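You operate a simulated robot arm through the tools that you are given. There is no shell and no other tool.

The job below is to be done with a simulated two-armed robot. You get a single attempt, and the scene is never put back.

## Task
Put one of the black knobs from the bench fifty-seven on top of the beige box there. Put two of the white bottles from the desk fifty-six on the shelf under desk fifty-six. Take the silver block from the desk fifty-nine and leave it on top of the red spool. Put the orange bottle on the blue book on the bench fifty-seven. Take the teal spool and leave it on the back shelf of the blue cart. Fetch the silver can from the top of the blue cart and set it on the teal block there. Take the blue driver and leave it on top of the orange spool. Fetch the yellow pad and set it on the teal folder. Take the white pad on the desk fifty-six and put it away on the bench twenty-six. Take the blue wheel and leave it on the fourth red shelf from the bottom. Any order will do. Set down upright: white bottle, orange bottle, silver can.
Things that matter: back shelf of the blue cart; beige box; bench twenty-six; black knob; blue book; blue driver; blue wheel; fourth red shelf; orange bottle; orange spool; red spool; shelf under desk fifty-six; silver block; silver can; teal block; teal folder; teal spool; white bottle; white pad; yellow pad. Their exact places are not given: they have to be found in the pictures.

The check looks at the end state, three seconds after you hand in, the way a careful person would. Anything else that was tipped, shoved, dropped, spilled or broken makes it a failure.

## Robot
Two 6-joint arms with two-finger grippers on one trunk, on a base that drives. Base frame: it is fixed to the floor where the robot stands at the start and does not move with it; the origin is under the middle of the robot, x ahead of it, y to its left, z up. Units: m, degrees, N and s.
The left shoulder is at the start at [0.07, 0.148, 1.306], the right one opposite. With the tool pointing down near the work surface each hand reaches from about 0.4 to 0.68 m from the robot's upright axis, wherever it stands, measured 20 degrees to its own side. Places, roughly: back shelf of the blue cart (100x25 cm) [1.92, 3.08, 0.8]; beige box [1.75, 2.25, 0.75]; bench twenty-six [-1, -1.1, 0.8]; black knob (3x3x3 cm) [1.2, 2, 0.8]; blue book [1.25, 2, 0.75]; blue driver (5x5x14 cm) [2.3, 3.4, 0.9]; blue wheel (8x8x4 cm) [-4.4, 0.1, 0.8]; fourth red shelf [-4.3, -0.4, 1.5]; orange bottle (4x4x11 cm) [-0.4, 4.5, 0.9]; orange spool (8x8x8 cm) [1.6, 6.6, 1.2]; red spool (8x8x8 cm) [-1.7, 5.7, 0.8]; shelf under desk fifty-six [-3.3, 4.3, 0.3]; silver block [-1.75, 5.5, 0.75]; silver can [1.25, 3.75, 0.75]; teal block (7x7x2 cm) [1.4, 3.7, 0.8]; teal folder (24x31x2 cm) [-2.9, 4.3, 0.3]; teal spool (8x8x8 cm) [1.6, 6.6, 1.6]; white bottle [-2.75, 3.75, 0.75]; white pad (6x9x3 cm) [-2.9, 3.8, 0.8]; yellow pad (16x7x4 cm) [-3.1, 3.4, 0.6]. Payload 2.45 kg a hand.
Tool frame (each hand has its own): the origin (TCP) lies between the finger pads and is the grasp point; the fingertips stand 0.03 m ahead of it; z points along the fingers, y is the line along which they close. The gripper opens to 0.106 m. The gripper's body begins 0.079 m behind the TCP.
Orientation is that of the tool frame in the base frame, as a unit quaternion [w, x, y, z]. With the fingers straight down and closing along the base's y, the tool's x points along the base's -x, its y along +y and its z along -z.

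## Interface
- The arms move only by the tool play_rows. It takes "left_targets", "right_targets" or both (then of equal length, played together; a hand with none holds still); each is a list of rows, each an object of numbers (a shift or turn left out is 0, a gripper value left out holds the last): "tx", "ty", "tz": the shift along the tool's x, y, z in units of 30 mm (1.0 is 30 mm); "rx", "ry", "rz": the turn, a rotation vector about the tool's x, y, z in units of 5 degrees (1.0 is 5 degrees); "grip": the opening, from 0 (shut) to 1 (fully open). In form: [{"tx": .., "ty": .., "tz": .., "rx": .., "ry": .., "rz": .., "grip": ..}, ...]. A call has 1 to 20 rows; each row shifts and turns the commanded pose from where the row before left it, along the tool's axes as they then stand. A call with a number of a shift or a turn outside -1 to 1 is refused whole. A row lasts 0.2 s, in which the tool goes at most 0.05 m and 8.6 degrees; a call with a longer step from one row to the next is refused whole, and so is a gripper value outside its range. Where a pose cannot be reached the arm comes as near as it can. A force on the tool above 40 N (or 10 N above the force at the start of the call, whichever is more), or a blocked arm, ends the call early, and 0.2 s more pass. Each finger travels about 0.072 m/s and halts on what it meets, pressing with about 21 N; the grip force reading is that of the motor and also rises with nothing between the fingers. The clock runs only during rows and for 0.2 s after the last one: add rows that do not move to give the fingers time. It gives the time, the measured TCP pose, the force on the tool (base axes), the opening and the grip force at its end, in the units of the frame above (readings bear some noise), with the torque about the TCP (base axes, N m) and any sound that the robot's microphone picked up, and new pictures: "pictures" is both (left out), scene, wrist or none (wrist: the cameras of the hands that moved).
- Cameras (640 x 400 px; columns grow to the right, rows downward): "scene" is now at [0.1331, -0.01, 1.525]; the picture's right is [-0.12, -0.99, 0.00], its down [-0.67, 0.08, -0.74] and it looks along [0.74, -0.09, -0.67] (base axes); focal length 263 px, centre (320, 200). "left" rides on the left gripper at [0.076, 0.002, -0.106] in its tool frame; the picture's right is [-0.02, 1.00, 0.00], its down [-0.78, -0.02, -0.62] and it looks along [-0.62, -0.01, 0.78] (tool axes); focal length 247 px, centre (320, 200). "right" rides on the right gripper at [0.076, -0.002, -0.106] in its tool frame; the picture's right is [0.02, 1.00, 0.00], its down [-0.78, 0.02, -0.62] and it looks along [-0.62, 0.01, 0.78] (tool axes); focal length 247 px, centre (320, 200).
- move_column(by): slides the trunk up (or, below 0, down) by that many m; the arms and the scene camera ride with it, the base frame stays. It gives what a move gives, with no picture.
- base_move(legs): drives the robot by 1 to 6 legs, each [ahead, left, turn to the left] in m, m and degrees, along the robot's own axes; the way and the turn of a leg run together, so that a leg with both is an arc; at most 1.5 m and 180 degrees a leg. The arms and the cameras ride along, it lands a little off, and it stops where it bumps. It gives what a move gives, and a new picture of the scene camera.
- turn_head(pan, tilt): turns the head with the scene camera to pan (to the left, within 86 degrees either way) and tilt (down, from -29 to 69), counted from straight ahead of the robot. It gives what a move gives, and a new picture of the scene camera.
- probe_pixels(camera, pixels): for up to 12 pixels [column, row] of the newest picture of that camera ("zoom" is the newest enlarged one), the place [x, y, z] in the base frame of the surface seen there, good to about 0.003 m. The clock stands still meanwhile.
- zoom(camera, box): a new picture of the part [left, top, right, bottom] of that camera's present view, enlarged. The clock stands still meanwhile.
- job_done(): hands the job in; it is judged then, once.

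Unless the task says otherwise, let go and move clear before handing in.

The tools are called after ">>>" by a JSON object that holds its "fn" and its "kwargs". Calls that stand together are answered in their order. play_rows: Moves the arms, as the interface text tells. Its arguments: {"type":"object","properties":{"left_targets":{"type":"array","items":{"type":"object","properties":{"tx":{"type":"number"},"ty":{"type":"number"},"tz":{"type":"number"},"rx":{"type":"number"},"ry":{"type":"number"},"rz":{"type":"number"},"grip":{"type":"number"}}}},"right_targets":{"type":"array","items":{"type":"object","properties":{"tx":{"type":"number"},"ty":{"type":"number"},"tz":{"type":"number"},"rx":{"type":"number"},"ry":{"type":"number"},"rz":{"type":"number"},"grip":{"type":"number"}}}},"pictures":{"type":"string","enum":["both","scene","wrist","none"]}},"required":[]} The other tools are called the same way: move_column (by) slides the trunk up or down; base_move (legs) drives the base; turn_head (pan, tilt) turns the head that bears the scene camera; probe_pixels (camera, pixels) gives the place of the surface under pixels of a picture; zoom (camera, box) takes an enlarged picture of a part of a camera's view; job_done () hands the job in.

At the start:

```text
time_s: 0.0
left_tool_pos: [0.5533, 0.2408, 0.9614]
left_tool_rot: [0.0, 0.0, 1.0, -0.001]
left_contact_force: [-0.2, 0.2, -0.6]
left_ft_torque: [0.0, -0.02, 0.0]
left_grip_width: 0.1061
left_grip_force: 0.2
right_tool_pos: [0.5623, -0.2189, 0.9619]
right_tool_rot: [0.0, 0.0, 1.0, 0.0]
right_contact_force: [0.3, -0.2, 0.7]
right_ft_torque: [0.02, 0.01, 0.02]
right_grip_width: 0.1059
right_grip_force: 0.0
trunk travel left (down, up): [-0.779, 0.161]
robot x, y, heading: [0.0013, -0.0001, -0.0]
head pan, tilt: [-6.7, 42.2]
```

scene: 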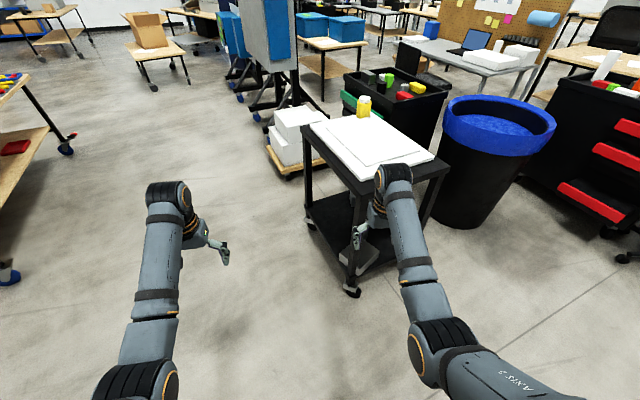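
right: 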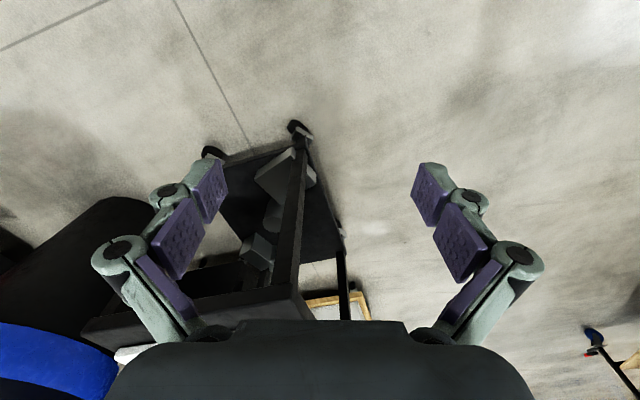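
left: 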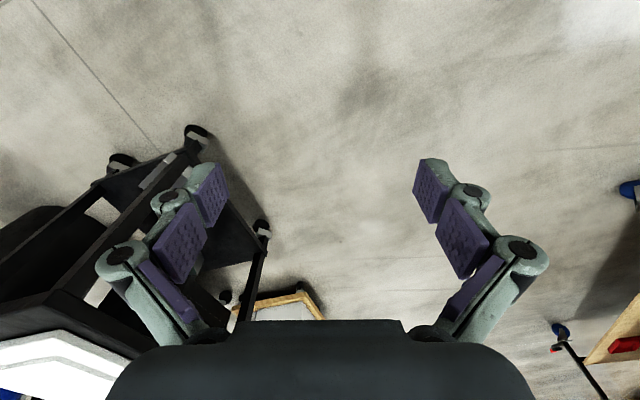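

The scene picture shows a black cart ahead on the right and a bench edge on the left at (20,150). I'll look around with the head first to map the surroundings.

>>> {"fn": "turn_head", "kwargs": {"pan": 60, "tilt": 25}}

>>> {"fn": "turn_head", "kwargs": {"pan": 86, "tilt": 15}}

>>> {"fn": "turn_head", "kwargs": {"pan": -80, "tilt": 20}}

>>> {"fn": "turn_head", "kwargs": {"pan": 20, "tilt": 15}}

```text
time_s: 1.4
left_tool_pos: [0.5545, 0.2409, 0.9613]
left_tool_rot: [0.001, 0.0, 1.0, 0.0]
left_contact_force: [-0.6, -0.6, 0.0]
left_ft_torque: [0.03, -0.01, -0.02]
left_grip_width: 0.1059
left_grip_force: 0.1
right_tool_pos: [0.5633, -0.2191, 0.9614]
right_tool_rot: [0.001, 0.001, 1.0, 0.0]
right_contact_force: [0.1, 0.1, 0.3]
right_ft_torque: [0.04, -0.01, 0.01]
right_grip_width: 0.1059
right_grip_force: 0.0
trunk travel left (down, up): [-0.779, 0.161]
robot x, y, heading: [-0.0048, -0.0, -0.1]
head pan, tilt: [60.0, 25.0]
```

scene: 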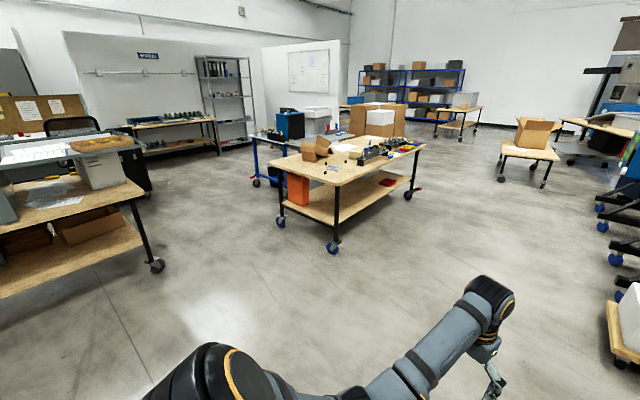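

```text
time_s: 2.3
left_tool_pos: [0.5538, 0.2405, 0.961]
left_tool_rot: [0.001, 0.001, 1.0, 0.0]
left_contact_force: [0.3, -0.1, 0.8]
left_ft_torque: [0.01, 0.0, 0.03]
left_grip_width: 0.1058
left_grip_force: 0.0
right_tool_pos: [0.5633, -0.2202, 0.9608]
right_tool_rot: [-0.001, 0.0, 1.0, -0.001]
right_contact_force: [-0.1, 0.8, 0.7]
right_ft_torque: [-0.02, 0.0, -0.02]
right_grip_width: 0.1057
right_grip_force: 0.1
trunk travel left (down, up): [-0.779, 0.161]
robot x, y, heading: [-0.0013, 0.0014, -0.1]
head pan, tilt: [85.9, 15.0]
```

scene: 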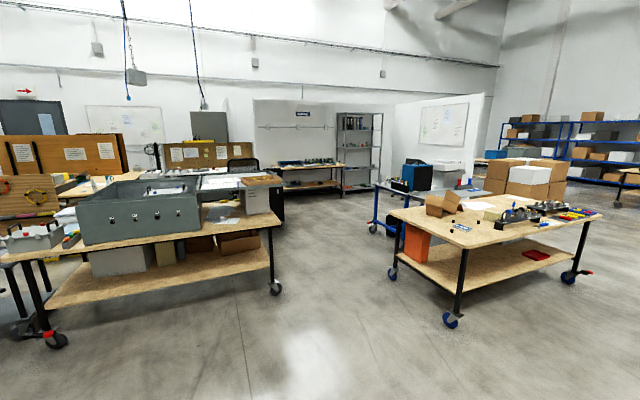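

```text
time_s: 4.8
left_tool_pos: [0.5547, 0.2415, 0.9619]
left_tool_rot: [0.0, 0.0, 1.0, 0.0]
left_contact_force: [-1.0, 0.0, 0.0]
left_ft_torque: [0.03, 0.01, -0.05]
left_grip_width: 0.1063
left_grip_force: 0.1
right_tool_pos: [0.5622, -0.2187, 0.9617]
right_tool_rot: [0.0, -0.001, 1.0, 0.001]
right_contact_force: [0.3, 1.1, 0.2]
right_ft_torque: [0.01, 0.04, -0.03]
right_grip_width: 0.1061
right_grip_force: 0.1
trunk travel left (down, up): [-0.779, 0.161]
robot x, y, heading: [0.0041, -0.0011, 0.0]
head pan, tilt: [-80.0, 20.0]
```

scene: 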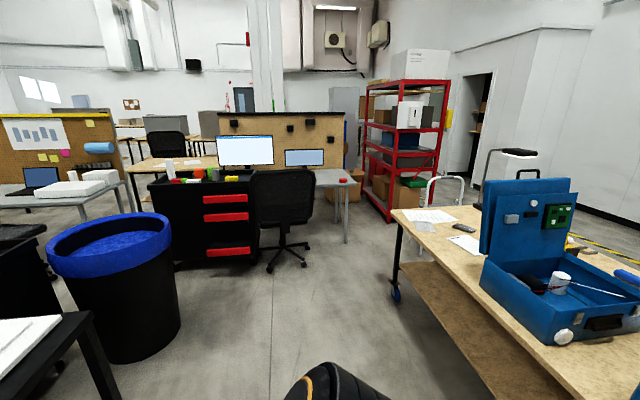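

```text
time_s: 6.6
left_tool_pos: [0.5537, 0.2421, 0.9609]
left_tool_rot: [0.001, 0.0, 1.0, 0.0]
left_contact_force: [-0.5, 1.0, 0.2]
left_ft_torque: [0.05, -0.03, 0.0]
left_grip_width: 0.106
left_grip_force: 0.1
right_tool_pos: [0.5606, -0.2193, 0.9611]
right_tool_rot: [0.0, 0.0, 1.0, 0.0]
right_contact_force: [-0.3, 0.0, 1.1]
right_ft_torque: [-0.01, -0.02, 0.02]
right_grip_width: 0.1059
right_grip_force: 0.1
trunk travel left (down, up): [-0.779, 0.161]
robot x, y, heading: [-0.0, -0.0011, 0.1]
head pan, tilt: [20.0, 15.0]
```

scene: 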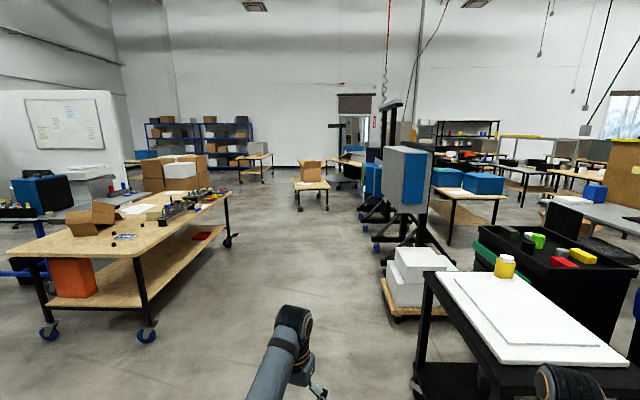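

The bench fifty-seven spreads over (10-230, 190-265) in the latest picture. I'll probe its corners and zoom into it.

>>> {"fn": "probe_pixels", "kwargs": {"camera": "scene", "pixels": [[137, 256], [20, 245], [228, 193], [112, 222], [145, 333], [48, 333], [228, 242], [70, 275], [90, 215], [20, 195]]}}

>>> {"fn": "zoom", "kwargs": {"camera": "scene", "box": [0, 140, 240, 290]}}

```text
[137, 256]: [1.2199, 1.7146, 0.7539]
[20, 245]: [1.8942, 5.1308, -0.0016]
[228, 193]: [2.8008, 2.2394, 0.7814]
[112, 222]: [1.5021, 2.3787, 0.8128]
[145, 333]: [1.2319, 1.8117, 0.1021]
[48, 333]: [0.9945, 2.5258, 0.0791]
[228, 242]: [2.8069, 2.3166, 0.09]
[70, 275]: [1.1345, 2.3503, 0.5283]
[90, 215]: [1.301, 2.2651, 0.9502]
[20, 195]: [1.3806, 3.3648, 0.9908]
```

```text
2.67 times, centred on (120, 215) of scene
```

zoom: 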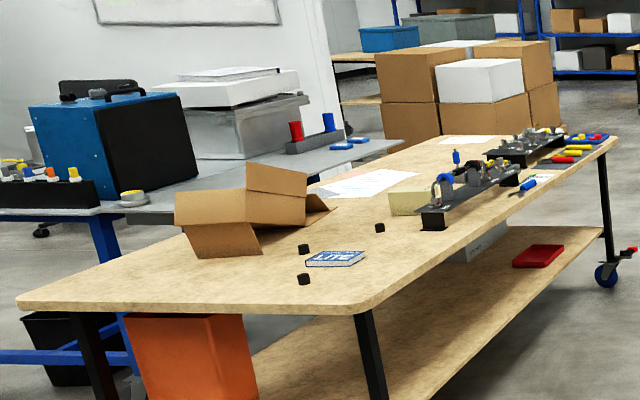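

The zoom shows two or three black knobs at (303,279), (304,249), (380,227), the blue book (335,259) and a beige box at (408,203). I'll probe these.

>>> {"fn": "probe_pixels", "kwargs": {"camera": "zoom", "pixels": [[303, 279], [304, 249], [380, 227], [335, 257], [408, 203], [408, 191], [20, 297], [375, 300], [600, 150], [310, 257], [355, 262], [432, 190]]}}

```text
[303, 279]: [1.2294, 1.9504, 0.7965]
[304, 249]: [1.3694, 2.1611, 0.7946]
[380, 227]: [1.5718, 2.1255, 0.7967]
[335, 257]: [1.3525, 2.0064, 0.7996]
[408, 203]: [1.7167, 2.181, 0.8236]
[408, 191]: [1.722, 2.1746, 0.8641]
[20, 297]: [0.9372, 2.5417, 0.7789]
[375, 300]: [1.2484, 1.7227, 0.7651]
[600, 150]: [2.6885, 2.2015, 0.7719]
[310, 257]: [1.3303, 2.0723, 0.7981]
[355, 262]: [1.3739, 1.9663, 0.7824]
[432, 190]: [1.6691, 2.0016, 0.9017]
```

Positions found: knobs at (1.23,1.95), (1.37,2.16), (1.57,2.13), book (1.35,2.0), beige box (1.72,2.2). I'll look down to see the size of the robot base before driving.

>>> {"fn": "turn_head", "kwargs": {"pan": 0, "tilt": 69}}

>>> {"fn": "turn_head", "kwargs": {"pan": 80, "tilt": 69}}

```text
time_s: 7.8
left_tool_pos: [0.5535, 0.2416, 0.9605]
left_tool_rot: [0.001, 0.0, 1.0, 0.0]
left_contact_force: [-0.2, -0.4, 0.2]
left_ft_torque: [0.02, -0.01, -0.01]
left_grip_width: 0.1058
left_grip_force: 0.0
right_tool_pos: [0.5631, -0.2185, 0.963]
right_tool_rot: [0.0, 0.0, 1.0, 0.0]
right_contact_force: [0.3, 0.2, -0.4]
right_ft_torque: [-0.01, 0.01, -0.04]
right_grip_width: 0.1062
right_grip_force: 0.0
trunk travel left (down, up): [-0.779, 0.161]
robot x, y, heading: [-0.0028, 0.0001, 0.1]
head pan, tilt: [0.0, 68.8]
```

scene: 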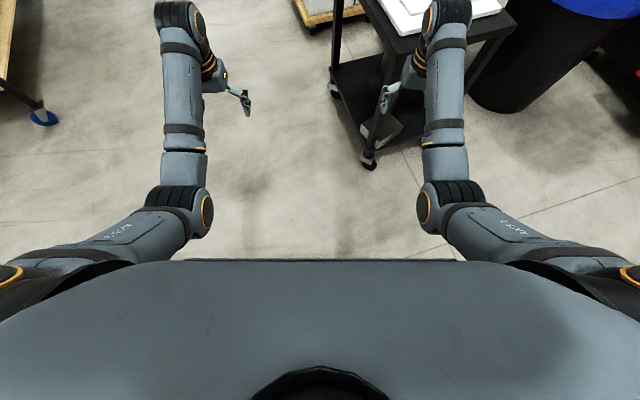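

```text
time_s: 9.3
left_tool_pos: [0.5533, 0.2406, 0.9603]
left_tool_rot: [0.001, -0.001, 1.0, 0.0]
left_contact_force: [-0.5, -0.4, 0.1]
left_ft_torque: [-0.01, 0.02, -0.01]
left_grip_width: 0.1062
left_grip_force: 0.0
right_tool_pos: [0.5626, -0.2201, 0.9614]
right_tool_rot: [0.0, 0.0, 1.0, 0.0]
right_contact_force: [0.1, -0.1, 0.3]
right_ft_torque: [0.01, 0.01, 0.0]
right_grip_width: 0.1061
right_grip_force: 0.0
trunk travel left (down, up): [-0.779, 0.161]
robot x, y, heading: [0.0025, 0.0015, 0.1]
head pan, tilt: [80.0, 68.8]
```

scene: 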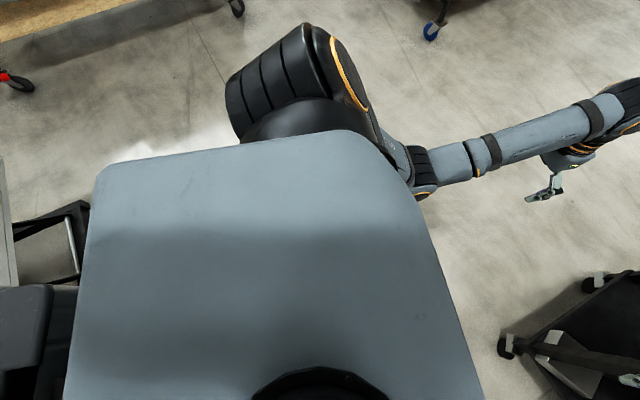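

The body reaches roughly to the shoulders, no base edge is visible. I'll look at the floor between here and the bench fifty-seven for obstacles.

>>> {"fn": "turn_head", "kwargs": {"pan": 30, "tilt": 32}}

```text
time_s: 10.5
left_tool_pos: [0.5531, 0.2406, 0.9609]
left_tool_rot: [0.001, 0.0, 1.0, -0.001]
left_contact_force: [0.4, 0.3, -1.0]
left_ft_torque: [-0.01, 0.01, 0.05]
left_grip_width: 0.1059
left_grip_force: 0.0
right_tool_pos: [0.5625, -0.22, 0.9609]
right_tool_rot: [0.0, 0.0, 1.0, 0.0]
right_contact_force: [-0.3, 0.4, 0.5]
right_ft_torque: [0.02, -0.01, 0.0]
right_grip_width: 0.1057
right_grip_force: 0.1
trunk travel left (down, up): [-0.779, 0.161]
robot x, y, heading: [-0.0012, 0.0006, 0.1]
head pan, tilt: [30.0, 32.0]
```

scene: 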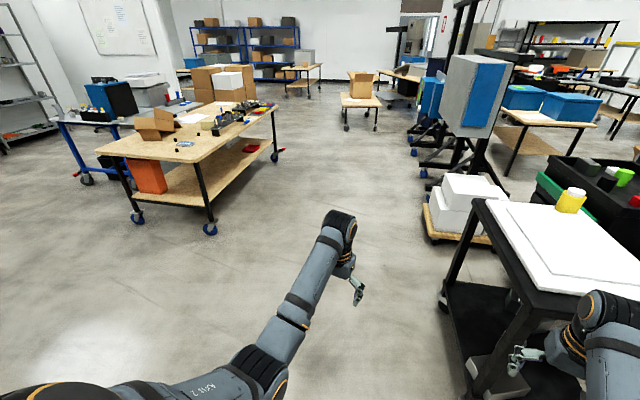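

>>> {"fn": "probe_pixels", "kwargs": {"camera": "scene", "pixels": [[443, 305], [475, 200], [432, 240], [425, 180], [210, 230], [137, 215], [277, 155], [88, 180], [370, 128], [560, 200], [345, 128], [60, 120]]}}

```text
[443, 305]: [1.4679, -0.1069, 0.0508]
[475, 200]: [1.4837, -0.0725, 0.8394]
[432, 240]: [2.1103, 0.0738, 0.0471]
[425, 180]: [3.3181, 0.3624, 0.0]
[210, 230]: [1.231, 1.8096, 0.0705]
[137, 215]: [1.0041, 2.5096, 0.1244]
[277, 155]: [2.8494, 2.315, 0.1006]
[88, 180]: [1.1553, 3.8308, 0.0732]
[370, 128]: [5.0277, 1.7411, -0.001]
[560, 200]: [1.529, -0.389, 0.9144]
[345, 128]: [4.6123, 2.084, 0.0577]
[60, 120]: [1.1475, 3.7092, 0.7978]
```

The floor between here and the bench is free (nothing nearer than the black cart at x=1.47, y=-0.1). I'll raise the trunk for clearance and drive to stand off the bench, facing it squarely (heading 108).

>>> {"fn": "move_column", "kwargs": {"by": 0.15}}

>>> {"fn": "base_move", "kwargs": {"legs": [[0, 0, 32.2], [1.3, 0, 0], [0.767, 0, 0], [0, 0, 75.8]]}}

>>> {"fn": "turn_head", "kwargs": {"pan": -5, "tilt": 40}}

```text
time_s: 12.3
left_tool_pos: [0.5545, 0.2405, 1.111]
left_tool_rot: [-0.001, 0.0, 1.0, -0.001]
left_contact_force: [0.3, 0.6, 0.5]
left_ft_torque: [-0.03, -0.03, 0.0]
left_grip_width: 0.106
left_grip_force: 0.1
right_tool_pos: [0.5631, -0.2211, 1.1114]
right_tool_rot: [0.0, -0.001, 1.0, 0.001]
right_contact_force: [-0.8, -0.2, 0.0]
right_ft_torque: [0.01, -0.01, 0.01]
right_grip_width: 0.1061
right_grip_force: 0.0
trunk travel left (down, up): [-0.929, 0.011]
robot x, y, heading: [0.0004, -0.0005, -0.0]
head pan, tilt: [30.0, 32.0]
```

```text
time_s: 27.4
left_tool_pos: [1.3763, 1.5436, 1.1115]
left_tool_rot: [0.0, 0.805, -0.593, 0.0]
left_contact_force: [-0.5, -0.1, -0.3]
left_ft_torque: [-0.01, 0.0, 0.0]
left_grip_width: 0.106
left_grip_force: 0.0
right_tool_pos: [1.8145, 1.6894, 1.1117]
right_tool_rot: [-0.001, 0.805, -0.593, 0.0]
right_contact_force: [0.1, 0.5, 1.0]
right_ft_torque: [0.04, 0.0, 0.04]
right_grip_width: 0.1061
right_grip_force: 0.1
trunk travel left (down, up): [-0.929, 0.011]
robot x, y, heading: [1.7763, 1.083, 107.3]
head pan, tilt: [30.0, 32.0]
```

scene: 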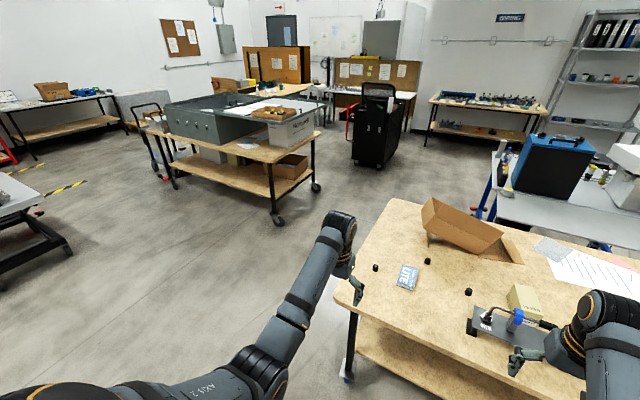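

```text
time_s: 28.4
left_tool_pos: [1.3767, 1.5431, 1.1114]
left_tool_rot: [0.0, 0.805, -0.593, -0.001]
left_contact_force: [0.1, -0.6, -0.4]
left_ft_torque: [0.0, -0.03, -0.01]
left_grip_width: 0.106
left_grip_force: 0.0
right_tool_pos: [1.8137, 1.6892, 1.1121]
right_tool_rot: [0.0, 0.805, -0.593, -0.001]
right_contact_force: [0.1, 0.1, 0.2]
right_ft_torque: [0.02, -0.01, 0.01]
right_grip_width: 0.106
right_grip_force: 0.1
trunk travel left (down, up): [-0.929, 0.011]
robot x, y, heading: [1.7713, 1.0873, 107.6]
head pan, tilt: [-5.0, 40.0]
```

scene: 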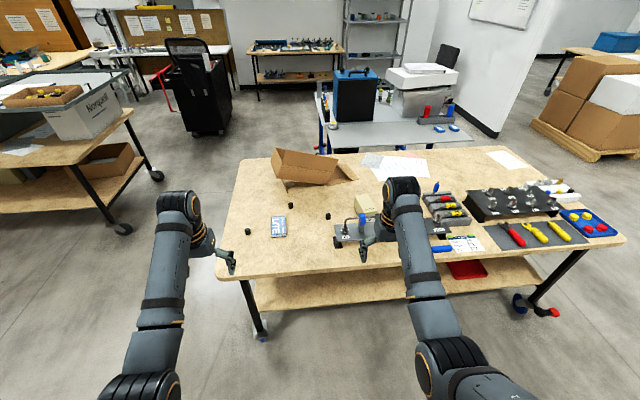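

The knobs are now at (248,232), (291,207), (328,217), the book at (279,227), the beige box near (365,206). I'll zoom there for accurate positions.

>>> {"fn": "zoom", "kwargs": {"camera": "scene", "box": [220, 140, 420, 265]}}

>>> {"fn": "probe_pixels", "kwargs": {"camera": "scene", "pixels": [[250, 278], [500, 258], [228, 240], [240, 165], [360, 248], [388, 253]]}}

```text
3.20 times, centred on (320, 202) of scene
```

zoom: 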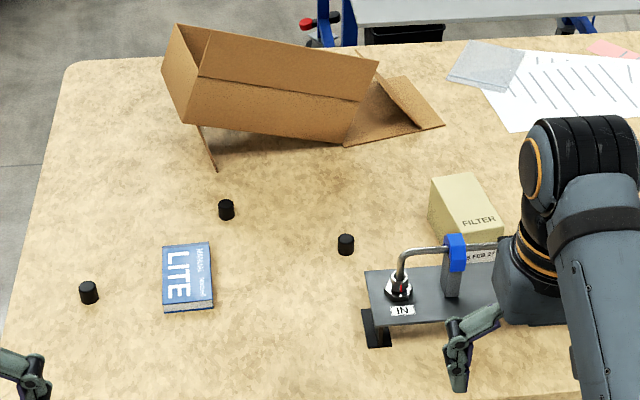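

```text
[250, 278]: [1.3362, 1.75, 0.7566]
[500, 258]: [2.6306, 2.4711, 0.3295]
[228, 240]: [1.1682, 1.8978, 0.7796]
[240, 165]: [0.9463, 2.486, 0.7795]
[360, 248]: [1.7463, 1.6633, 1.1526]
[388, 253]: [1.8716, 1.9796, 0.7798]
```

>>> {"fn": "probe_pixels", "kwargs": {"camera": "zoom", "pixels": [[345, 237], [347, 247], [226, 202], [226, 213], [187, 275], [187, 300], [460, 195], [460, 230], [450, 178], [470, 176], [435, 178], [493, 236]]}}

>>> {"fn": "probe_pixels", "kwargs": {"camera": "zoom", "pixels": [[165, 247], [208, 243], [212, 300], [165, 308], [88, 284], [488, 176], [452, 240], [430, 215], [400, 250], [370, 275], [455, 237], [500, 243]]}}

```text
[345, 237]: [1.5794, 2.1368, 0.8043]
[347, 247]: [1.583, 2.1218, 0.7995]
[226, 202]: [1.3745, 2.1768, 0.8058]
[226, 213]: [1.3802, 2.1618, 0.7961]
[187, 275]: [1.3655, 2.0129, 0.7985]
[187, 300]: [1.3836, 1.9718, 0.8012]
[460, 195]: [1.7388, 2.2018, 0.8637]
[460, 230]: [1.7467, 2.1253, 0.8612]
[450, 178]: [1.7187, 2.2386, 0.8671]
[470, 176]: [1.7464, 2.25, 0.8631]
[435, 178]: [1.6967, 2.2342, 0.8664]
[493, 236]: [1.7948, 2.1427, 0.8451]
```

```text
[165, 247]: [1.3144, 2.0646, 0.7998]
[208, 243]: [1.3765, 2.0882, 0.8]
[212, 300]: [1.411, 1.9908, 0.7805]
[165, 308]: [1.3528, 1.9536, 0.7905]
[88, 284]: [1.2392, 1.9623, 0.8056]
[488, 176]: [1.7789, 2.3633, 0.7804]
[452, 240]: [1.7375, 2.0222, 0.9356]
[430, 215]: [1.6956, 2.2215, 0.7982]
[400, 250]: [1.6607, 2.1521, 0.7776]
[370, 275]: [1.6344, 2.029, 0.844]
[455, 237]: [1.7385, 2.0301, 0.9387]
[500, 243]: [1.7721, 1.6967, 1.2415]
```

The box top is at z 0.864 centred (1.742,2.19), the knob I take is at (1.581,2.129) with top 0.804. I'll drive 0.46 m ahead to get both within the right hand's reach.

>>> {"fn": "base_move", "kwargs": {"legs": [[0.46, 0, 0]]}}

>>> {"fn": "turn_head", "kwargs": {"pan": -5, "tilt": 55}}

```text
time_s: 31.2
left_tool_pos: [1.2419, 1.9816, 1.1126]
left_tool_rot: [-0.001, 0.805, -0.594, 0.0]
left_contact_force: [0.0, -1.5, -0.5]
left_ft_torque: [0.04, -0.02, 0.01]
left_grip_width: 0.1059
left_grip_force: 0.0
right_tool_pos: [1.6783, 2.1252, 1.113]
right_tool_rot: [-0.001, 0.805, -0.594, 0.0]
right_contact_force: [-0.4, 0.4, 0.2]
right_ft_torque: [0.03, 0.02, 0.01]
right_grip_width: 0.1061
right_grip_force: 0.0
trunk travel left (down, up): [-0.929, 0.011]
robot x, y, heading: [1.6352, 1.5261, 107.2]
head pan, tilt: [-5.0, 40.0]
```

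scene: 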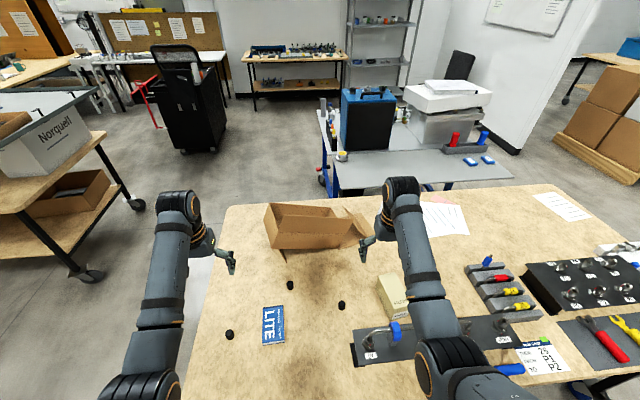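

```text
time_s: 32.0
left_tool_pos: [1.2409, 1.9825, 1.1103]
left_tool_rot: [0.0, 0.805, -0.593, 0.001]
left_contact_force: [-0.9, 0.1, 0.1]
left_ft_torque: [-0.04, 0.02, -0.02]
left_grip_width: 0.1059
left_grip_force: 0.0
right_tool_pos: [1.6769, 2.1286, 1.1115]
right_tool_rot: [0.0, 0.805, -0.593, 0.0]
right_contact_force: [0.9, -0.6, -0.7]
right_ft_torque: [-0.01, -0.02, 0.02]
right_grip_width: 0.106
right_grip_force: 0.1
trunk travel left (down, up): [-0.929, 0.011]
robot x, y, heading: [1.6364, 1.5267, 107.4]
head pan, tilt: [-5.0, 55.0]
```

scene: 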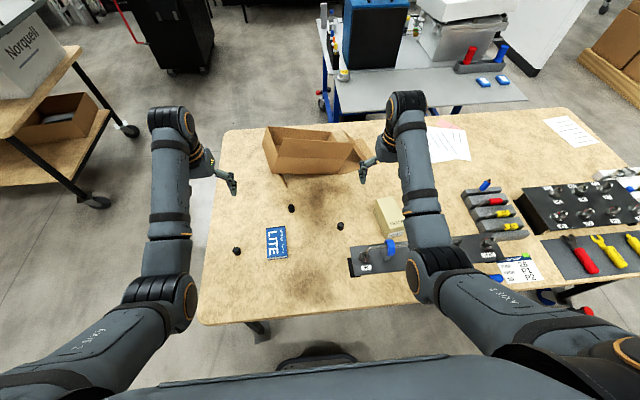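

No bump. The knob I want is at (340,226), the box at (388,215), the book at (276,243). There's a dark shape at (318,358), maybe my own base; I'll probe all these.

>>> {"fn": "probe_pixels", "kwargs": {"camera": "scene", "pixels": [[318, 350], [318, 362], [340, 225], [340, 229], [388, 203], [388, 215], [378, 200], [396, 199], [276, 243], [291, 208], [237, 251], [388, 243]]}}

>>> {"fn": "zoom", "kwargs": {"camera": "scene", "box": [220, 150, 440, 290]}}

```text
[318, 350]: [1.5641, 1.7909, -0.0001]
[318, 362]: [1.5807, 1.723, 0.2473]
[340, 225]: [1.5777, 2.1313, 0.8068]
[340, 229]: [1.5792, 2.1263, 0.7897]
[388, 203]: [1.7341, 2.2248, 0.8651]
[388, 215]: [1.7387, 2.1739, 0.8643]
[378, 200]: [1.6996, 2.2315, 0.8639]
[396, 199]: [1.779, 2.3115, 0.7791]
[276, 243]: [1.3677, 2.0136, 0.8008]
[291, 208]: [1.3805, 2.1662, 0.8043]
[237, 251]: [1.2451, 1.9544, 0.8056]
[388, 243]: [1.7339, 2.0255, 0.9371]
```

```text
2.86 times, centred on (330, 220) of scene
```

zoom: 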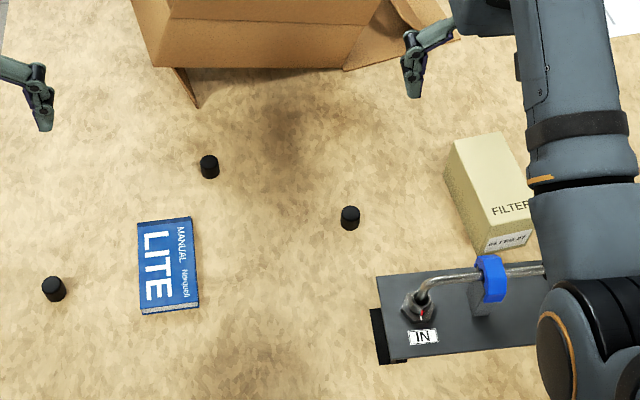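

My base's front edge is only about 0.2 m ahead of its axis, so there is ample room. The knob top is at (1.578,2.129,0.806); I'll move the right hand above it, partly open, and check with the wrist camera.

>>> {"fn": "play_rows", "kwargs": {"right_targets": [{"tx": -0.24, "ty": 0.78, "grip": 0.6}, {"tx": -0.24, "ty": 0.78}, {"tx": -0.24, "ty": 0.78}, {"tx": -0.24, "ty": 0.78}, {"tz": 1}, {"tz": 1}, {"tz": 1}, {"tz": 1}, {"tz": 1}, {"tz": 1}, {"tz": 0.5}, {}], "pictures": "both"}}

```text
time_s: 34.6
left_tool_pos: [1.2406, 1.9829, 1.1105]
left_tool_rot: [0.0, 0.805, -0.593, 0.0]
left_contact_force: [0.0, -0.6, -0.2]
left_ft_torque: [0.02, -0.03, 0.01]
left_grip_width: 0.106
left_grip_force: 0.0
right_tool_pos: [1.5793, 2.1263, 0.9163]
right_tool_rot: [-0.001, 0.805, -0.593, -0.001]
right_contact_force: [0.4, 0.7, 0.1]
right_ft_torque: [0.04, -0.01, -0.01]
right_grip_width: 0.0633
right_grip_force: 0.1
trunk travel left (down, up): [-0.929, 0.011]
robot x, y, heading: [1.6343, 1.5225, 107.1]
head pan, tilt: [-5.0, 55.0]
```

scene: 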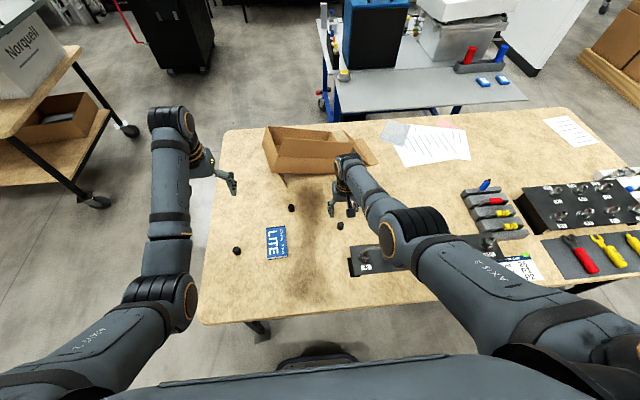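
right: 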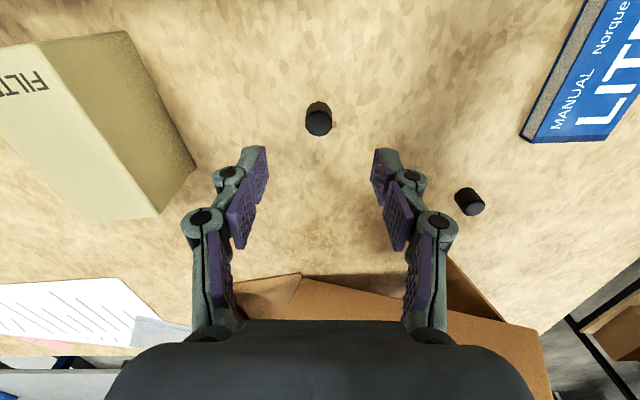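

The wrist picture shows the knob at (319,119), centred between the fingers in column. I'll probe it for the exact place.

>>> {"fn": "probe_pixels", "kwargs": {"camera": "right", "pixels": [[319, 108], [319, 120], [308, 105], [330, 105], [319, 133]]}}

```text
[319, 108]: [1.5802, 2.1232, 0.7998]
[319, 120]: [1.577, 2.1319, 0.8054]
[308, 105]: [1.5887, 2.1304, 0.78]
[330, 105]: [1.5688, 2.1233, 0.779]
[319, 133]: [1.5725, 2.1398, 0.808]
```

The knob's centre is (1.578,2.13), right under the TCP. I'll lower to z 0.814, close, and lift.

>>> {"fn": "play_rows", "kwargs": {"right_targets": [{"tz": 1}, {"tz": 1}, {"tz": 1}, {"tz": 0.4}, {}, {"grip": 0.1}, {}, {}, {}, {"tz": -1}, {"tz": -1}, {"tz": -1}, {"tz": -1}, {"tz": -1}], "pictures": "wrist"}}

```text
time_s: 37.6
left_tool_pos: [1.2404, 1.9829, 1.1119]
left_tool_rot: [0.0, 0.805, -0.593, -0.001]
left_contact_force: [-0.7, -0.3, 0.1]
left_ft_torque: [0.02, 0.01, -0.03]
left_grip_width: 0.1061
left_grip_force: 0.1
right_tool_pos: [1.6045, 2.0939, 1.0046]
right_tool_rot: [0.001, 0.805, -0.593, 0.001]
right_contact_force: [0.7, 0.0, -0.3]
right_ft_torque: [0.0, 0.0, -0.01]
right_grip_width: 0.0106
right_grip_force: 0.0
right hand out of reach, approached as far as the arm can: row 1, 2, 3, 4
trunk travel left (down, up): [-0.929, 0.011]
robot x, y, heading: [1.6331, 1.5254, 106.9]
head pan, tilt: [-5.0, 55.0]
```

right: 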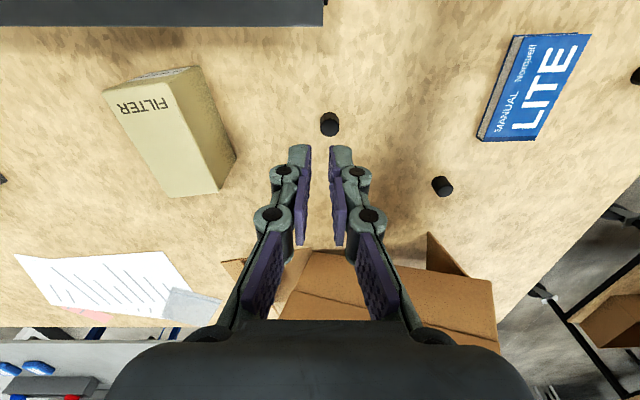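

The reach ran out because the trunk is too high; the hand closed empty and the knob still stands at (329,124). I'll open, raise the hand, then lower the trunk by 0.2 m.

>>> {"fn": "play_rows", "kwargs": {"right_targets": [{"tz": -1, "grip": 0.6}, {"tz": -1}, {"tz": -1}, {"tz": -1}, {}], "pictures": "none"}}

>>> {"fn": "move_column", "kwargs": {"by": -0.22}}

>>> {"fn": "zoom", "kwargs": {"camera": "right", "box": [0, 0, 640, 400]}}

```text
time_s: 38.8
left_tool_pos: [1.2418, 1.9832, 1.1116]
left_tool_rot: [-0.001, 0.805, -0.593, 0.001]
left_contact_force: [-0.1, -0.1, -0.4]
left_ft_torque: [0.0, -0.02, -0.02]
left_grip_width: 0.106
left_grip_force: 0.0
right_tool_pos: [1.6037, 2.0948, 1.1204]
right_tool_rot: [-0.001, 0.805, -0.593, -0.001]
right_contact_force: [0.7, 0.0, -0.8]
right_ft_torque: [-0.02, -0.04, -0.03]
right_grip_width: 0.0636
right_grip_force: 0.1
right hand out of reach, approached as far as the arm can: row 4
trunk travel left (down, up): [-0.929, 0.011]
robot x, y, heading: [1.6324, 1.5286, 107.3]
head pan, tilt: [-5.0, 55.0]
```

```text
time_s: 41.1
left_tool_pos: [1.2407, 1.9832, 0.8915]
left_tool_rot: [-0.001, 0.805, -0.594, -0.001]
left_contact_force: [0.0, -0.4, 0.5]
left_ft_torque: [-0.02, -0.02, -0.02]
left_grip_width: 0.106
left_grip_force: 0.0
right_tool_pos: [1.604, 2.0953, 0.9007]
right_tool_rot: [-0.001, 0.805, -0.593, -0.001]
right_contact_force: [-0.5, 0.6, -0.2]
right_ft_torque: [0.0, 0.0, 0.01]
right_grip_width: 0.0634
right_grip_force: 0.1
trunk travel left (down, up): [-0.709, 0.231]
robot x, y, heading: [1.6385, 1.5293, 106.9]
head pan, tilt: [-5.0, 55.0]
```

```text
1.00 times, centred on (320, 200) of right (not enlarged: the box is as wide or as high as the picture)
```

zoom: 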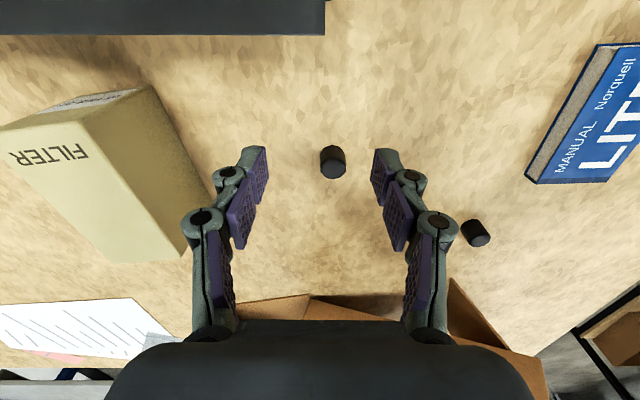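

The knob at (333,162) is undisturbed. I'll shift 40 mm ahead and 15 mm left, go down to 0.814 and grip.

>>> {"fn": "play_rows", "kwargs": {"right_targets": [{"tx": -0.67, "ty": 0.25}, {"tx": -0.66, "ty": 0.25}, {"tz": 1}, {"tz": 1}, {"tz": 0.89}, {}, {"grip": 0.1}, {}, {}, {}, {"tz": -1}, {"tz": -1}, {"tz": -1}, {}], "pictures": "wrist"}}

```text
time_s: 44.1
left_tool_pos: [1.2431, 1.9839, 0.8918]
left_tool_rot: [0.0, 0.805, -0.593, 0.0]
left_contact_force: [0.4, -0.4, 0.1]
left_ft_torque: [0.03, 0.01, -0.01]
left_grip_width: 0.1061
left_grip_force: 0.0
right_tool_pos: [1.5791, 2.1294, 0.9028]
right_tool_rot: [-0.001, 0.805, -0.593, -0.001]
right_contact_force: [-0.6, 0.4, 0.4]
right_ft_torque: [-0.01, 0.0, -0.02]
right_grip_width: 0.0229
right_grip_force: 21.3
trunk travel left (down, up): [-0.709, 0.231]
robot x, y, heading: [1.6374, 1.5253, 106.9]
head pan, tilt: [-5.0, 55.0]
```

right: 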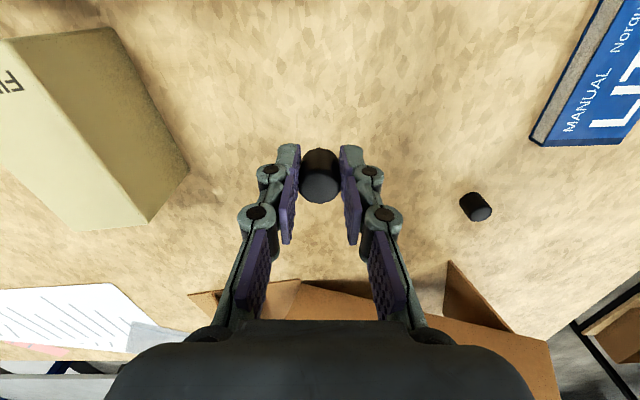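

The knob is held (opening 0.0229, force 21). I'll lift it, carry it 174 mm to the right over the box top at (1.742,2.19), and look before lowering.

>>> {"fn": "play_rows", "kwargs": {"right_targets": [{"tz": -1}, {"tz": -1}, {"tz": -1}, {"ty": -0.96, "tx": -0.06}, {"ty": -0.96, "tx": -0.06}, {"ty": -0.96, "tx": -0.06}, {"ty": -0.96, "tx": -0.06}, {"ty": -0.96, "tx": -0.06}, {"ty": -0.99, "tx": -0.06}, {"tz": 1}, {}], "pictures": "both"}}

```text
time_s: 46.5
left_tool_pos: [1.2412, 1.9827, 0.891]
left_tool_rot: [0.0, 0.804, -0.594, -0.001]
left_contact_force: [1.0, 0.2, -0.5]
left_ft_torque: [-0.02, 0.01, 0.02]
left_grip_width: 0.1061
left_grip_force: 0.1
right_tool_pos: [1.7267, 2.2167, 0.9415]
right_tool_rot: [0.0, 0.805, -0.593, -0.001]
right_contact_force: [-0.6, 0.4, 0.4]
right_ft_torque: [0.01, 0.0, 0.01]
right_grip_width: 0.0231
right_grip_force: 20.9
right hand out of reach, approached as far as the arm can: row 2, 3, 4
trunk travel left (down, up): [-0.709, 0.231]
robot x, y, heading: [1.6374, 1.5273, 107.1]
head pan, tilt: [-5.0, 55.0]
```

scene: 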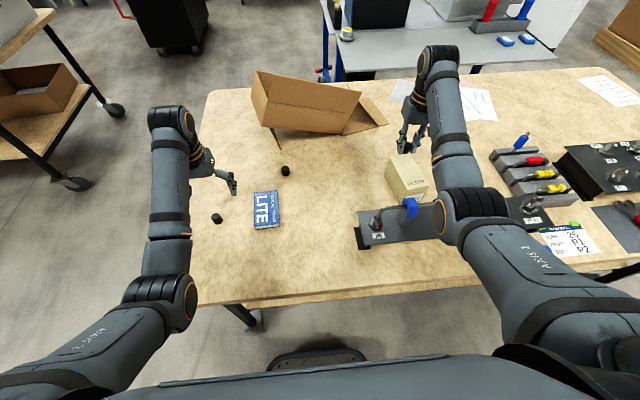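
right: 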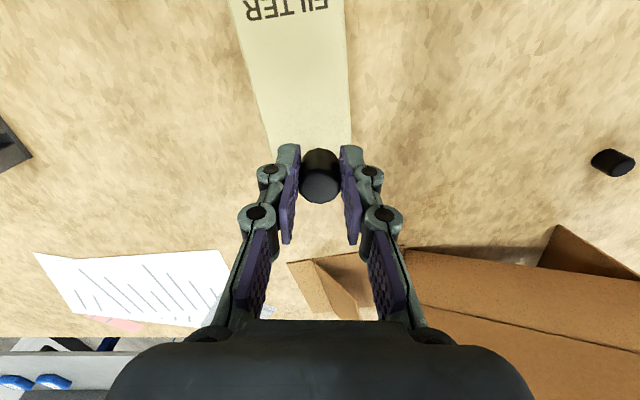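

The knob hangs at the back of the box top. It needs 30 mm back and 7 mm right, then 38 mm down to the box top.

>>> {"fn": "play_rows", "kwargs": {"right_targets": [{"tx": 1, "ty": -0.23}, {}, {"tz": 0.6}, {"tz": 0.6}, {}], "pictures": "wrist"}}

>>> {"fn": "zoom", "kwargs": {"camera": "scene", "box": [340, 100, 500, 240]}}

```text
time_s: 47.7
left_tool_pos: [1.2415, 1.9836, 0.8909]
left_tool_rot: [0.0, 0.805, -0.594, 0.0]
left_contact_force: [-0.4, 0.0, 0.0]
left_ft_torque: [0.01, 0.01, 0.03]
left_grip_width: 0.1061
left_grip_force: 0.0
right_tool_pos: [1.7429, 2.1906, 0.9074]
right_tool_rot: [0.0, 0.805, -0.594, -0.001]
right_contact_force: [1.4, -0.3, -0.5]
right_ft_torque: [-0.02, 0.03, -0.01]
right_grip_width: 0.0231
right_grip_force: 21.4
trunk travel left (down, up): [-0.709, 0.231]
robot x, y, heading: [1.6369, 1.5231, 107.1]
head pan, tilt: [-5.0, 55.0]
```

right: 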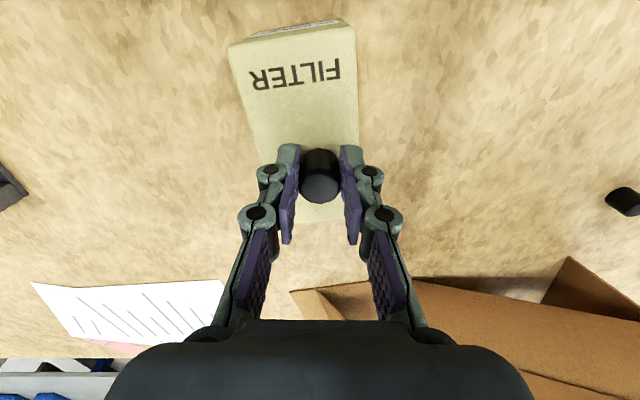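

```text
2.86 times, centred on (420, 170) of scene
```

zoom: 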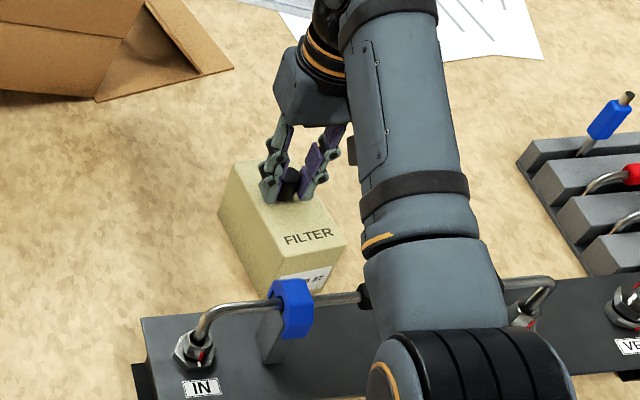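

The knob is above the middle of the box top. I'll lower the last 5 mm, release and rise.

>>> {"fn": "play_rows", "kwargs": {"right_targets": [{"tz": 0.15}, {}, {"grip": 0.45}, {}, {}, {"tz": -0.5}, {"tz": -1}, {"tz": -1}, {"tz": -0.5}], "pictures": "both"}}

```text
time_s: 49.7
left_tool_pos: [1.24, 1.9826, 0.8912]
left_tool_rot: [-0.001, 0.805, -0.593, -0.001]
left_contact_force: [0.2, 0.2, -0.7]
left_ft_torque: [0.0, -0.01, 0.0]
left_grip_width: 0.1059
left_grip_force: 0.0
right_tool_pos: [1.74, 2.213, 0.9776]
right_tool_rot: [0.0, 0.806, -0.593, -0.001]
right_contact_force: [0.0, 0.6, 0.2]
right_ft_torque: [0.01, 0.01, 0.0]
right_grip_width: 0.0477
right_grip_force: 0.2
right hand out of reach, approached as far as the arm can: row 8, 9
trunk travel left (down, up): [-0.709, 0.231]
robot x, y, heading: [1.637, 1.5261, 107.2]
head pan, tilt: [-5.0, 55.0]
```

scene: 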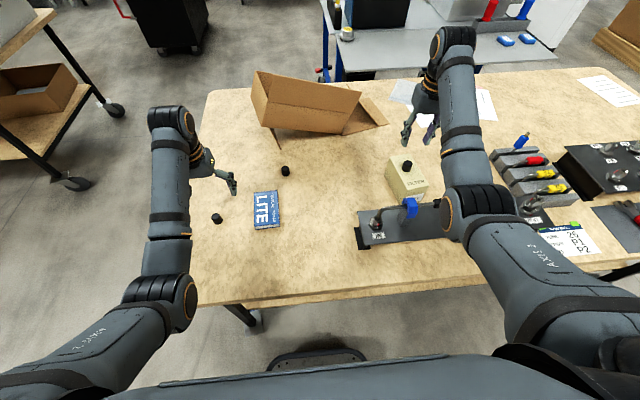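
right: 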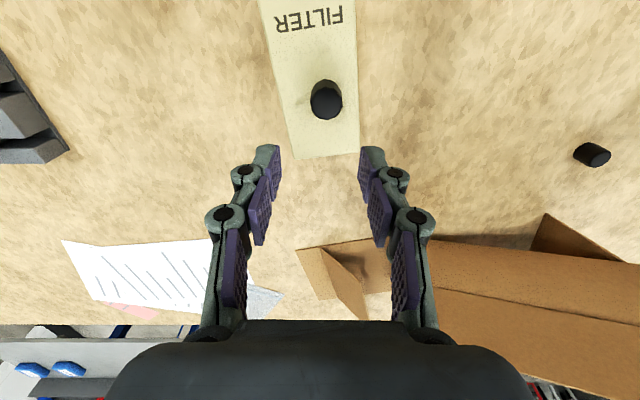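

The knob stands on the beige box at (407,164). Next I'll inspect the blue cart behind; I turn the head up a bit to see it.

>>> {"fn": "turn_head", "kwargs": {"pan": -15, "tilt": 30}}

>>> {"fn": "zoom", "kwargs": {"camera": "scene", "box": [180, 40, 480, 230]}}

```text
time_s: 50.6
left_tool_pos: [1.2399, 1.983, 0.8918]
left_tool_rot: [0.0, 0.805, -0.593, 0.0]
left_contact_force: [-0.1, -0.5, 0.5]
left_ft_torque: [0.0, -0.04, 0.02]
left_grip_width: 0.1062
left_grip_force: 0.0
right_tool_pos: [1.7398, 2.2121, 0.9776]
right_tool_rot: [-0.001, 0.805, -0.594, -0.001]
right_contact_force: [-0.1, -0.3, 0.9]
right_ft_torque: [-0.01, -0.01, 0.02]
right_grip_width: 0.0478
right_grip_force: 0.1
trunk travel left (down, up): [-0.709, 0.231]
robot x, y, heading: [1.6321, 1.5239, 107.2]
head pan, tilt: [-15.0, 30.0]
```

scene: 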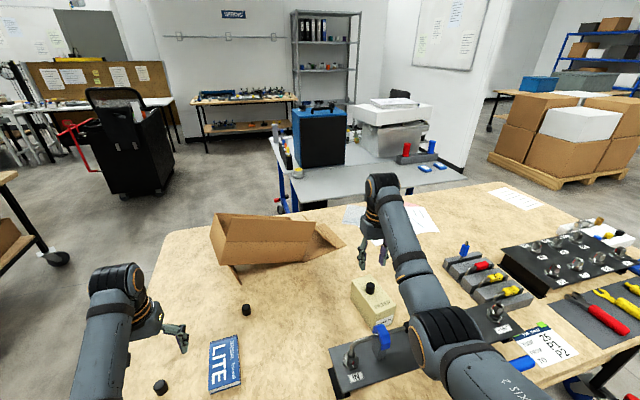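

```text
2.11 times, centred on (330, 135) of scene
```

zoom: 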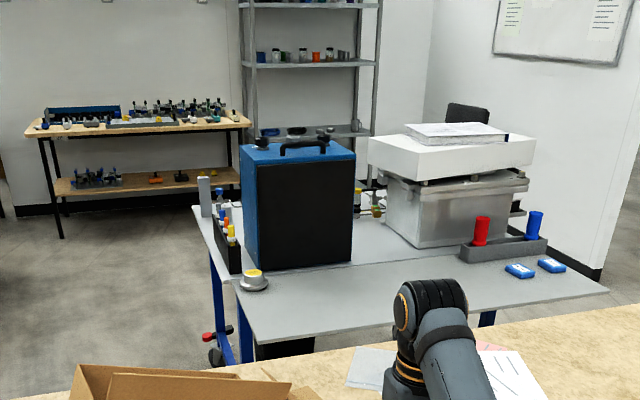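

The zoom shows the cart with a grey strip shelf in front (240-600, 270-330), a holder with a red and a blue driver at (480-540,230), the blue case at (300,205). I'll probe.

>>> {"fn": "probe_pixels", "kwargs": {"camera": "zoom", "pixels": [[535, 218], [535, 235], [480, 218], [260, 335], [240, 290], [590, 290], [400, 270], [400, 300], [253, 278], [206, 195], [200, 212], [520, 270]]}}

>>> {"fn": "probe_pixels", "kwargs": {"camera": "zoom", "pixels": [[300, 262], [245, 150], [355, 155], [310, 75], [315, 55], [302, 58], [460, 180], [470, 130], [605, 292], [300, 310], [450, 255], [208, 340]]}}

```text
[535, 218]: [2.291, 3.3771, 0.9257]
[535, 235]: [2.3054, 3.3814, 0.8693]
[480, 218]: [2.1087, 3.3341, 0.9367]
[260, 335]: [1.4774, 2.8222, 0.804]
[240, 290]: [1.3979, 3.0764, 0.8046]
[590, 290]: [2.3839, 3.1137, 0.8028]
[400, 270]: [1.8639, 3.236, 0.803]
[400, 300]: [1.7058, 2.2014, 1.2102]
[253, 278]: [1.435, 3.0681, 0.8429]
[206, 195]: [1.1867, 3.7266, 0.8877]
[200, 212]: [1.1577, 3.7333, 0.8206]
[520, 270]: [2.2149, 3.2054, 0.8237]
```

```text
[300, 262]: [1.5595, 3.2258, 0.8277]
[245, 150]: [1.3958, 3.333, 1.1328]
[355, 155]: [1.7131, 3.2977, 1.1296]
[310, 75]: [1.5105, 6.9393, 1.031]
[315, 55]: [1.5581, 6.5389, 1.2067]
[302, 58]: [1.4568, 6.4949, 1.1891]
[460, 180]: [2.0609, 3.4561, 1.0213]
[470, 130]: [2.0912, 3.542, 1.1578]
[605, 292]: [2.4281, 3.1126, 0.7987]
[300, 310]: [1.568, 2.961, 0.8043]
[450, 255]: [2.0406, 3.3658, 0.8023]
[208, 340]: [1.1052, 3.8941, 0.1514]
```

The silver can is at (1.187,3.727), the blue driver at (2.29,3.377), and the back shelf strip lies at z 0.803 from (1.44,2.95) to (2.43,3.11). Now I probe the space at the cart's right end to plan the way.

>>> {"fn": "probe_pixels", "kwargs": {"camera": "scene", "pixels": [[557, 186], [490, 155], [463, 165], [625, 170], [475, 140], [440, 160], [480, 172], [520, 195], [560, 140], [450, 175]]}}

>>> {"fn": "move_column", "kwargs": {"by": 0.12}}

>>> {"fn": "base_move", "kwargs": {"legs": [[-0.4, 0, 0]]}}

>>> {"fn": "turn_head", "kwargs": {"pan": -50, "tilt": 20}}

```text
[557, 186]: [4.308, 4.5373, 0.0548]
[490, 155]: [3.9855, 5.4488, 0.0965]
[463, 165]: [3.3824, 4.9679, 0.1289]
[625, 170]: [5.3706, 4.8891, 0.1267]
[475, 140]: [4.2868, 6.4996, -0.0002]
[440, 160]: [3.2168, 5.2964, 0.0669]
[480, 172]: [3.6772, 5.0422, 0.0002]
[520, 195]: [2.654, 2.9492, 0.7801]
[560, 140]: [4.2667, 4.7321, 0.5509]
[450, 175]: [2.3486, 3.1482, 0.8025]
```

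```text
time_s: 52.1
left_tool_pos: [1.2401, 1.9843, 1.0115]
left_tool_rot: [0.001, 0.805, -0.594, 0.0]
left_contact_force: [-0.7, 0.2, 0.9]
left_ft_torque: [-0.02, -0.01, 0.03]
left_grip_width: 0.1058
left_grip_force: 0.1
right_tool_pos: [1.7393, 2.2115, 1.0968]
right_tool_rot: [-0.001, 0.805, -0.594, 0.0]
right_contact_force: [0.0, 0.3, 0.5]
right_ft_torque: [-0.03, 0.01, 0.01]
right_grip_width: 0.0479
right_grip_force: 0.0
trunk travel left (down, up): [-0.829, 0.111]
robot x, y, heading: [1.6322, 1.5269, 107.1]
head pan, tilt: [-15.0, 30.0]
```

```text
time_s: 54.6
left_tool_pos: [1.3587, 1.5995, 1.0114]
left_tool_rot: [0.0, 0.806, -0.592, -0.001]
left_contact_force: [0.1, 0.2, -0.1]
left_ft_torque: [-0.04, -0.02, -0.01]
left_grip_width: 0.1061
left_grip_force: 0.2
right_tool_pos: [1.8581, 1.8302, 1.0969]
right_tool_rot: [-0.001, 0.805, -0.593, -0.001]
right_contact_force: [0.4, -0.1, 0.0]
right_ft_torque: [-0.01, -0.02, -0.02]
right_grip_width: 0.0478
right_grip_force: 0.0
trunk travel left (down, up): [-0.829, 0.111]
robot x, y, heading: [1.7524, 1.1439, 107.0]
head pan, tilt: [-15.0, 30.0]
```

scene: 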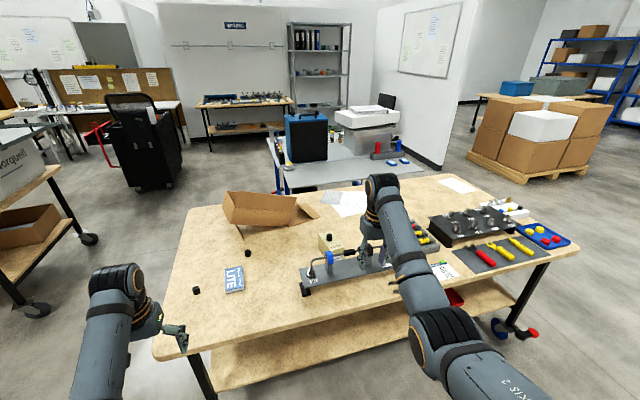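

```text
time_s: 55.6
left_tool_pos: [1.3588, 1.5998, 1.0102]
left_tool_rot: [0.0, 0.805, -0.593, 0.0]
left_contact_force: [0.0, -0.8, 1.1]
left_ft_torque: [0.04, -0.02, -0.02]
left_grip_width: 0.1058
left_grip_force: 0.1
right_tool_pos: [1.8586, 1.8294, 1.0971]
right_tool_rot: [0.0, 0.805, -0.593, -0.001]
right_contact_force: [-0.3, 0.9, -0.5]
right_ft_torque: [-0.01, 0.03, -0.02]
right_grip_width: 0.0477
right_grip_force: 0.0
trunk travel left (down, up): [-0.829, 0.111]
robot x, y, heading: [1.7547, 1.1373, 107.3]
head pan, tilt: [-50.0, 20.0]
```

scene: 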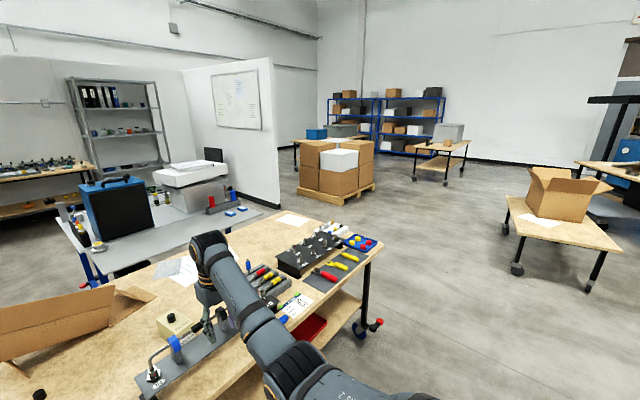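

The wall panel's near edge is at (280,205), to the right of the cart. I'll probe it, the floor and the bench's right end.

>>> {"fn": "probe_pixels", "kwargs": {"camera": "scene", "pixels": [[280, 205], [265, 199], [240, 190], [300, 215], [330, 205], [360, 330], [375, 322], [262, 210], [280, 110], [375, 250], [300, 190], [375, 187]]}}

```text
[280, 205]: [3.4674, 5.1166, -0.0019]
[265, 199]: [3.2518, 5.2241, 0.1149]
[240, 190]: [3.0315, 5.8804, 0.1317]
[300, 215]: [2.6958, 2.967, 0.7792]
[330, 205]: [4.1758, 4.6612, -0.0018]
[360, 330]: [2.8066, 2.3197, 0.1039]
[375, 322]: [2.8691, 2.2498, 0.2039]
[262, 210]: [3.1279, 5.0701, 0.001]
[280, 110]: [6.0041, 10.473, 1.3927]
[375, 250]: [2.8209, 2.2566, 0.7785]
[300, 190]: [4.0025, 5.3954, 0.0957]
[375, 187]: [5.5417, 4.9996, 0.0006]
```

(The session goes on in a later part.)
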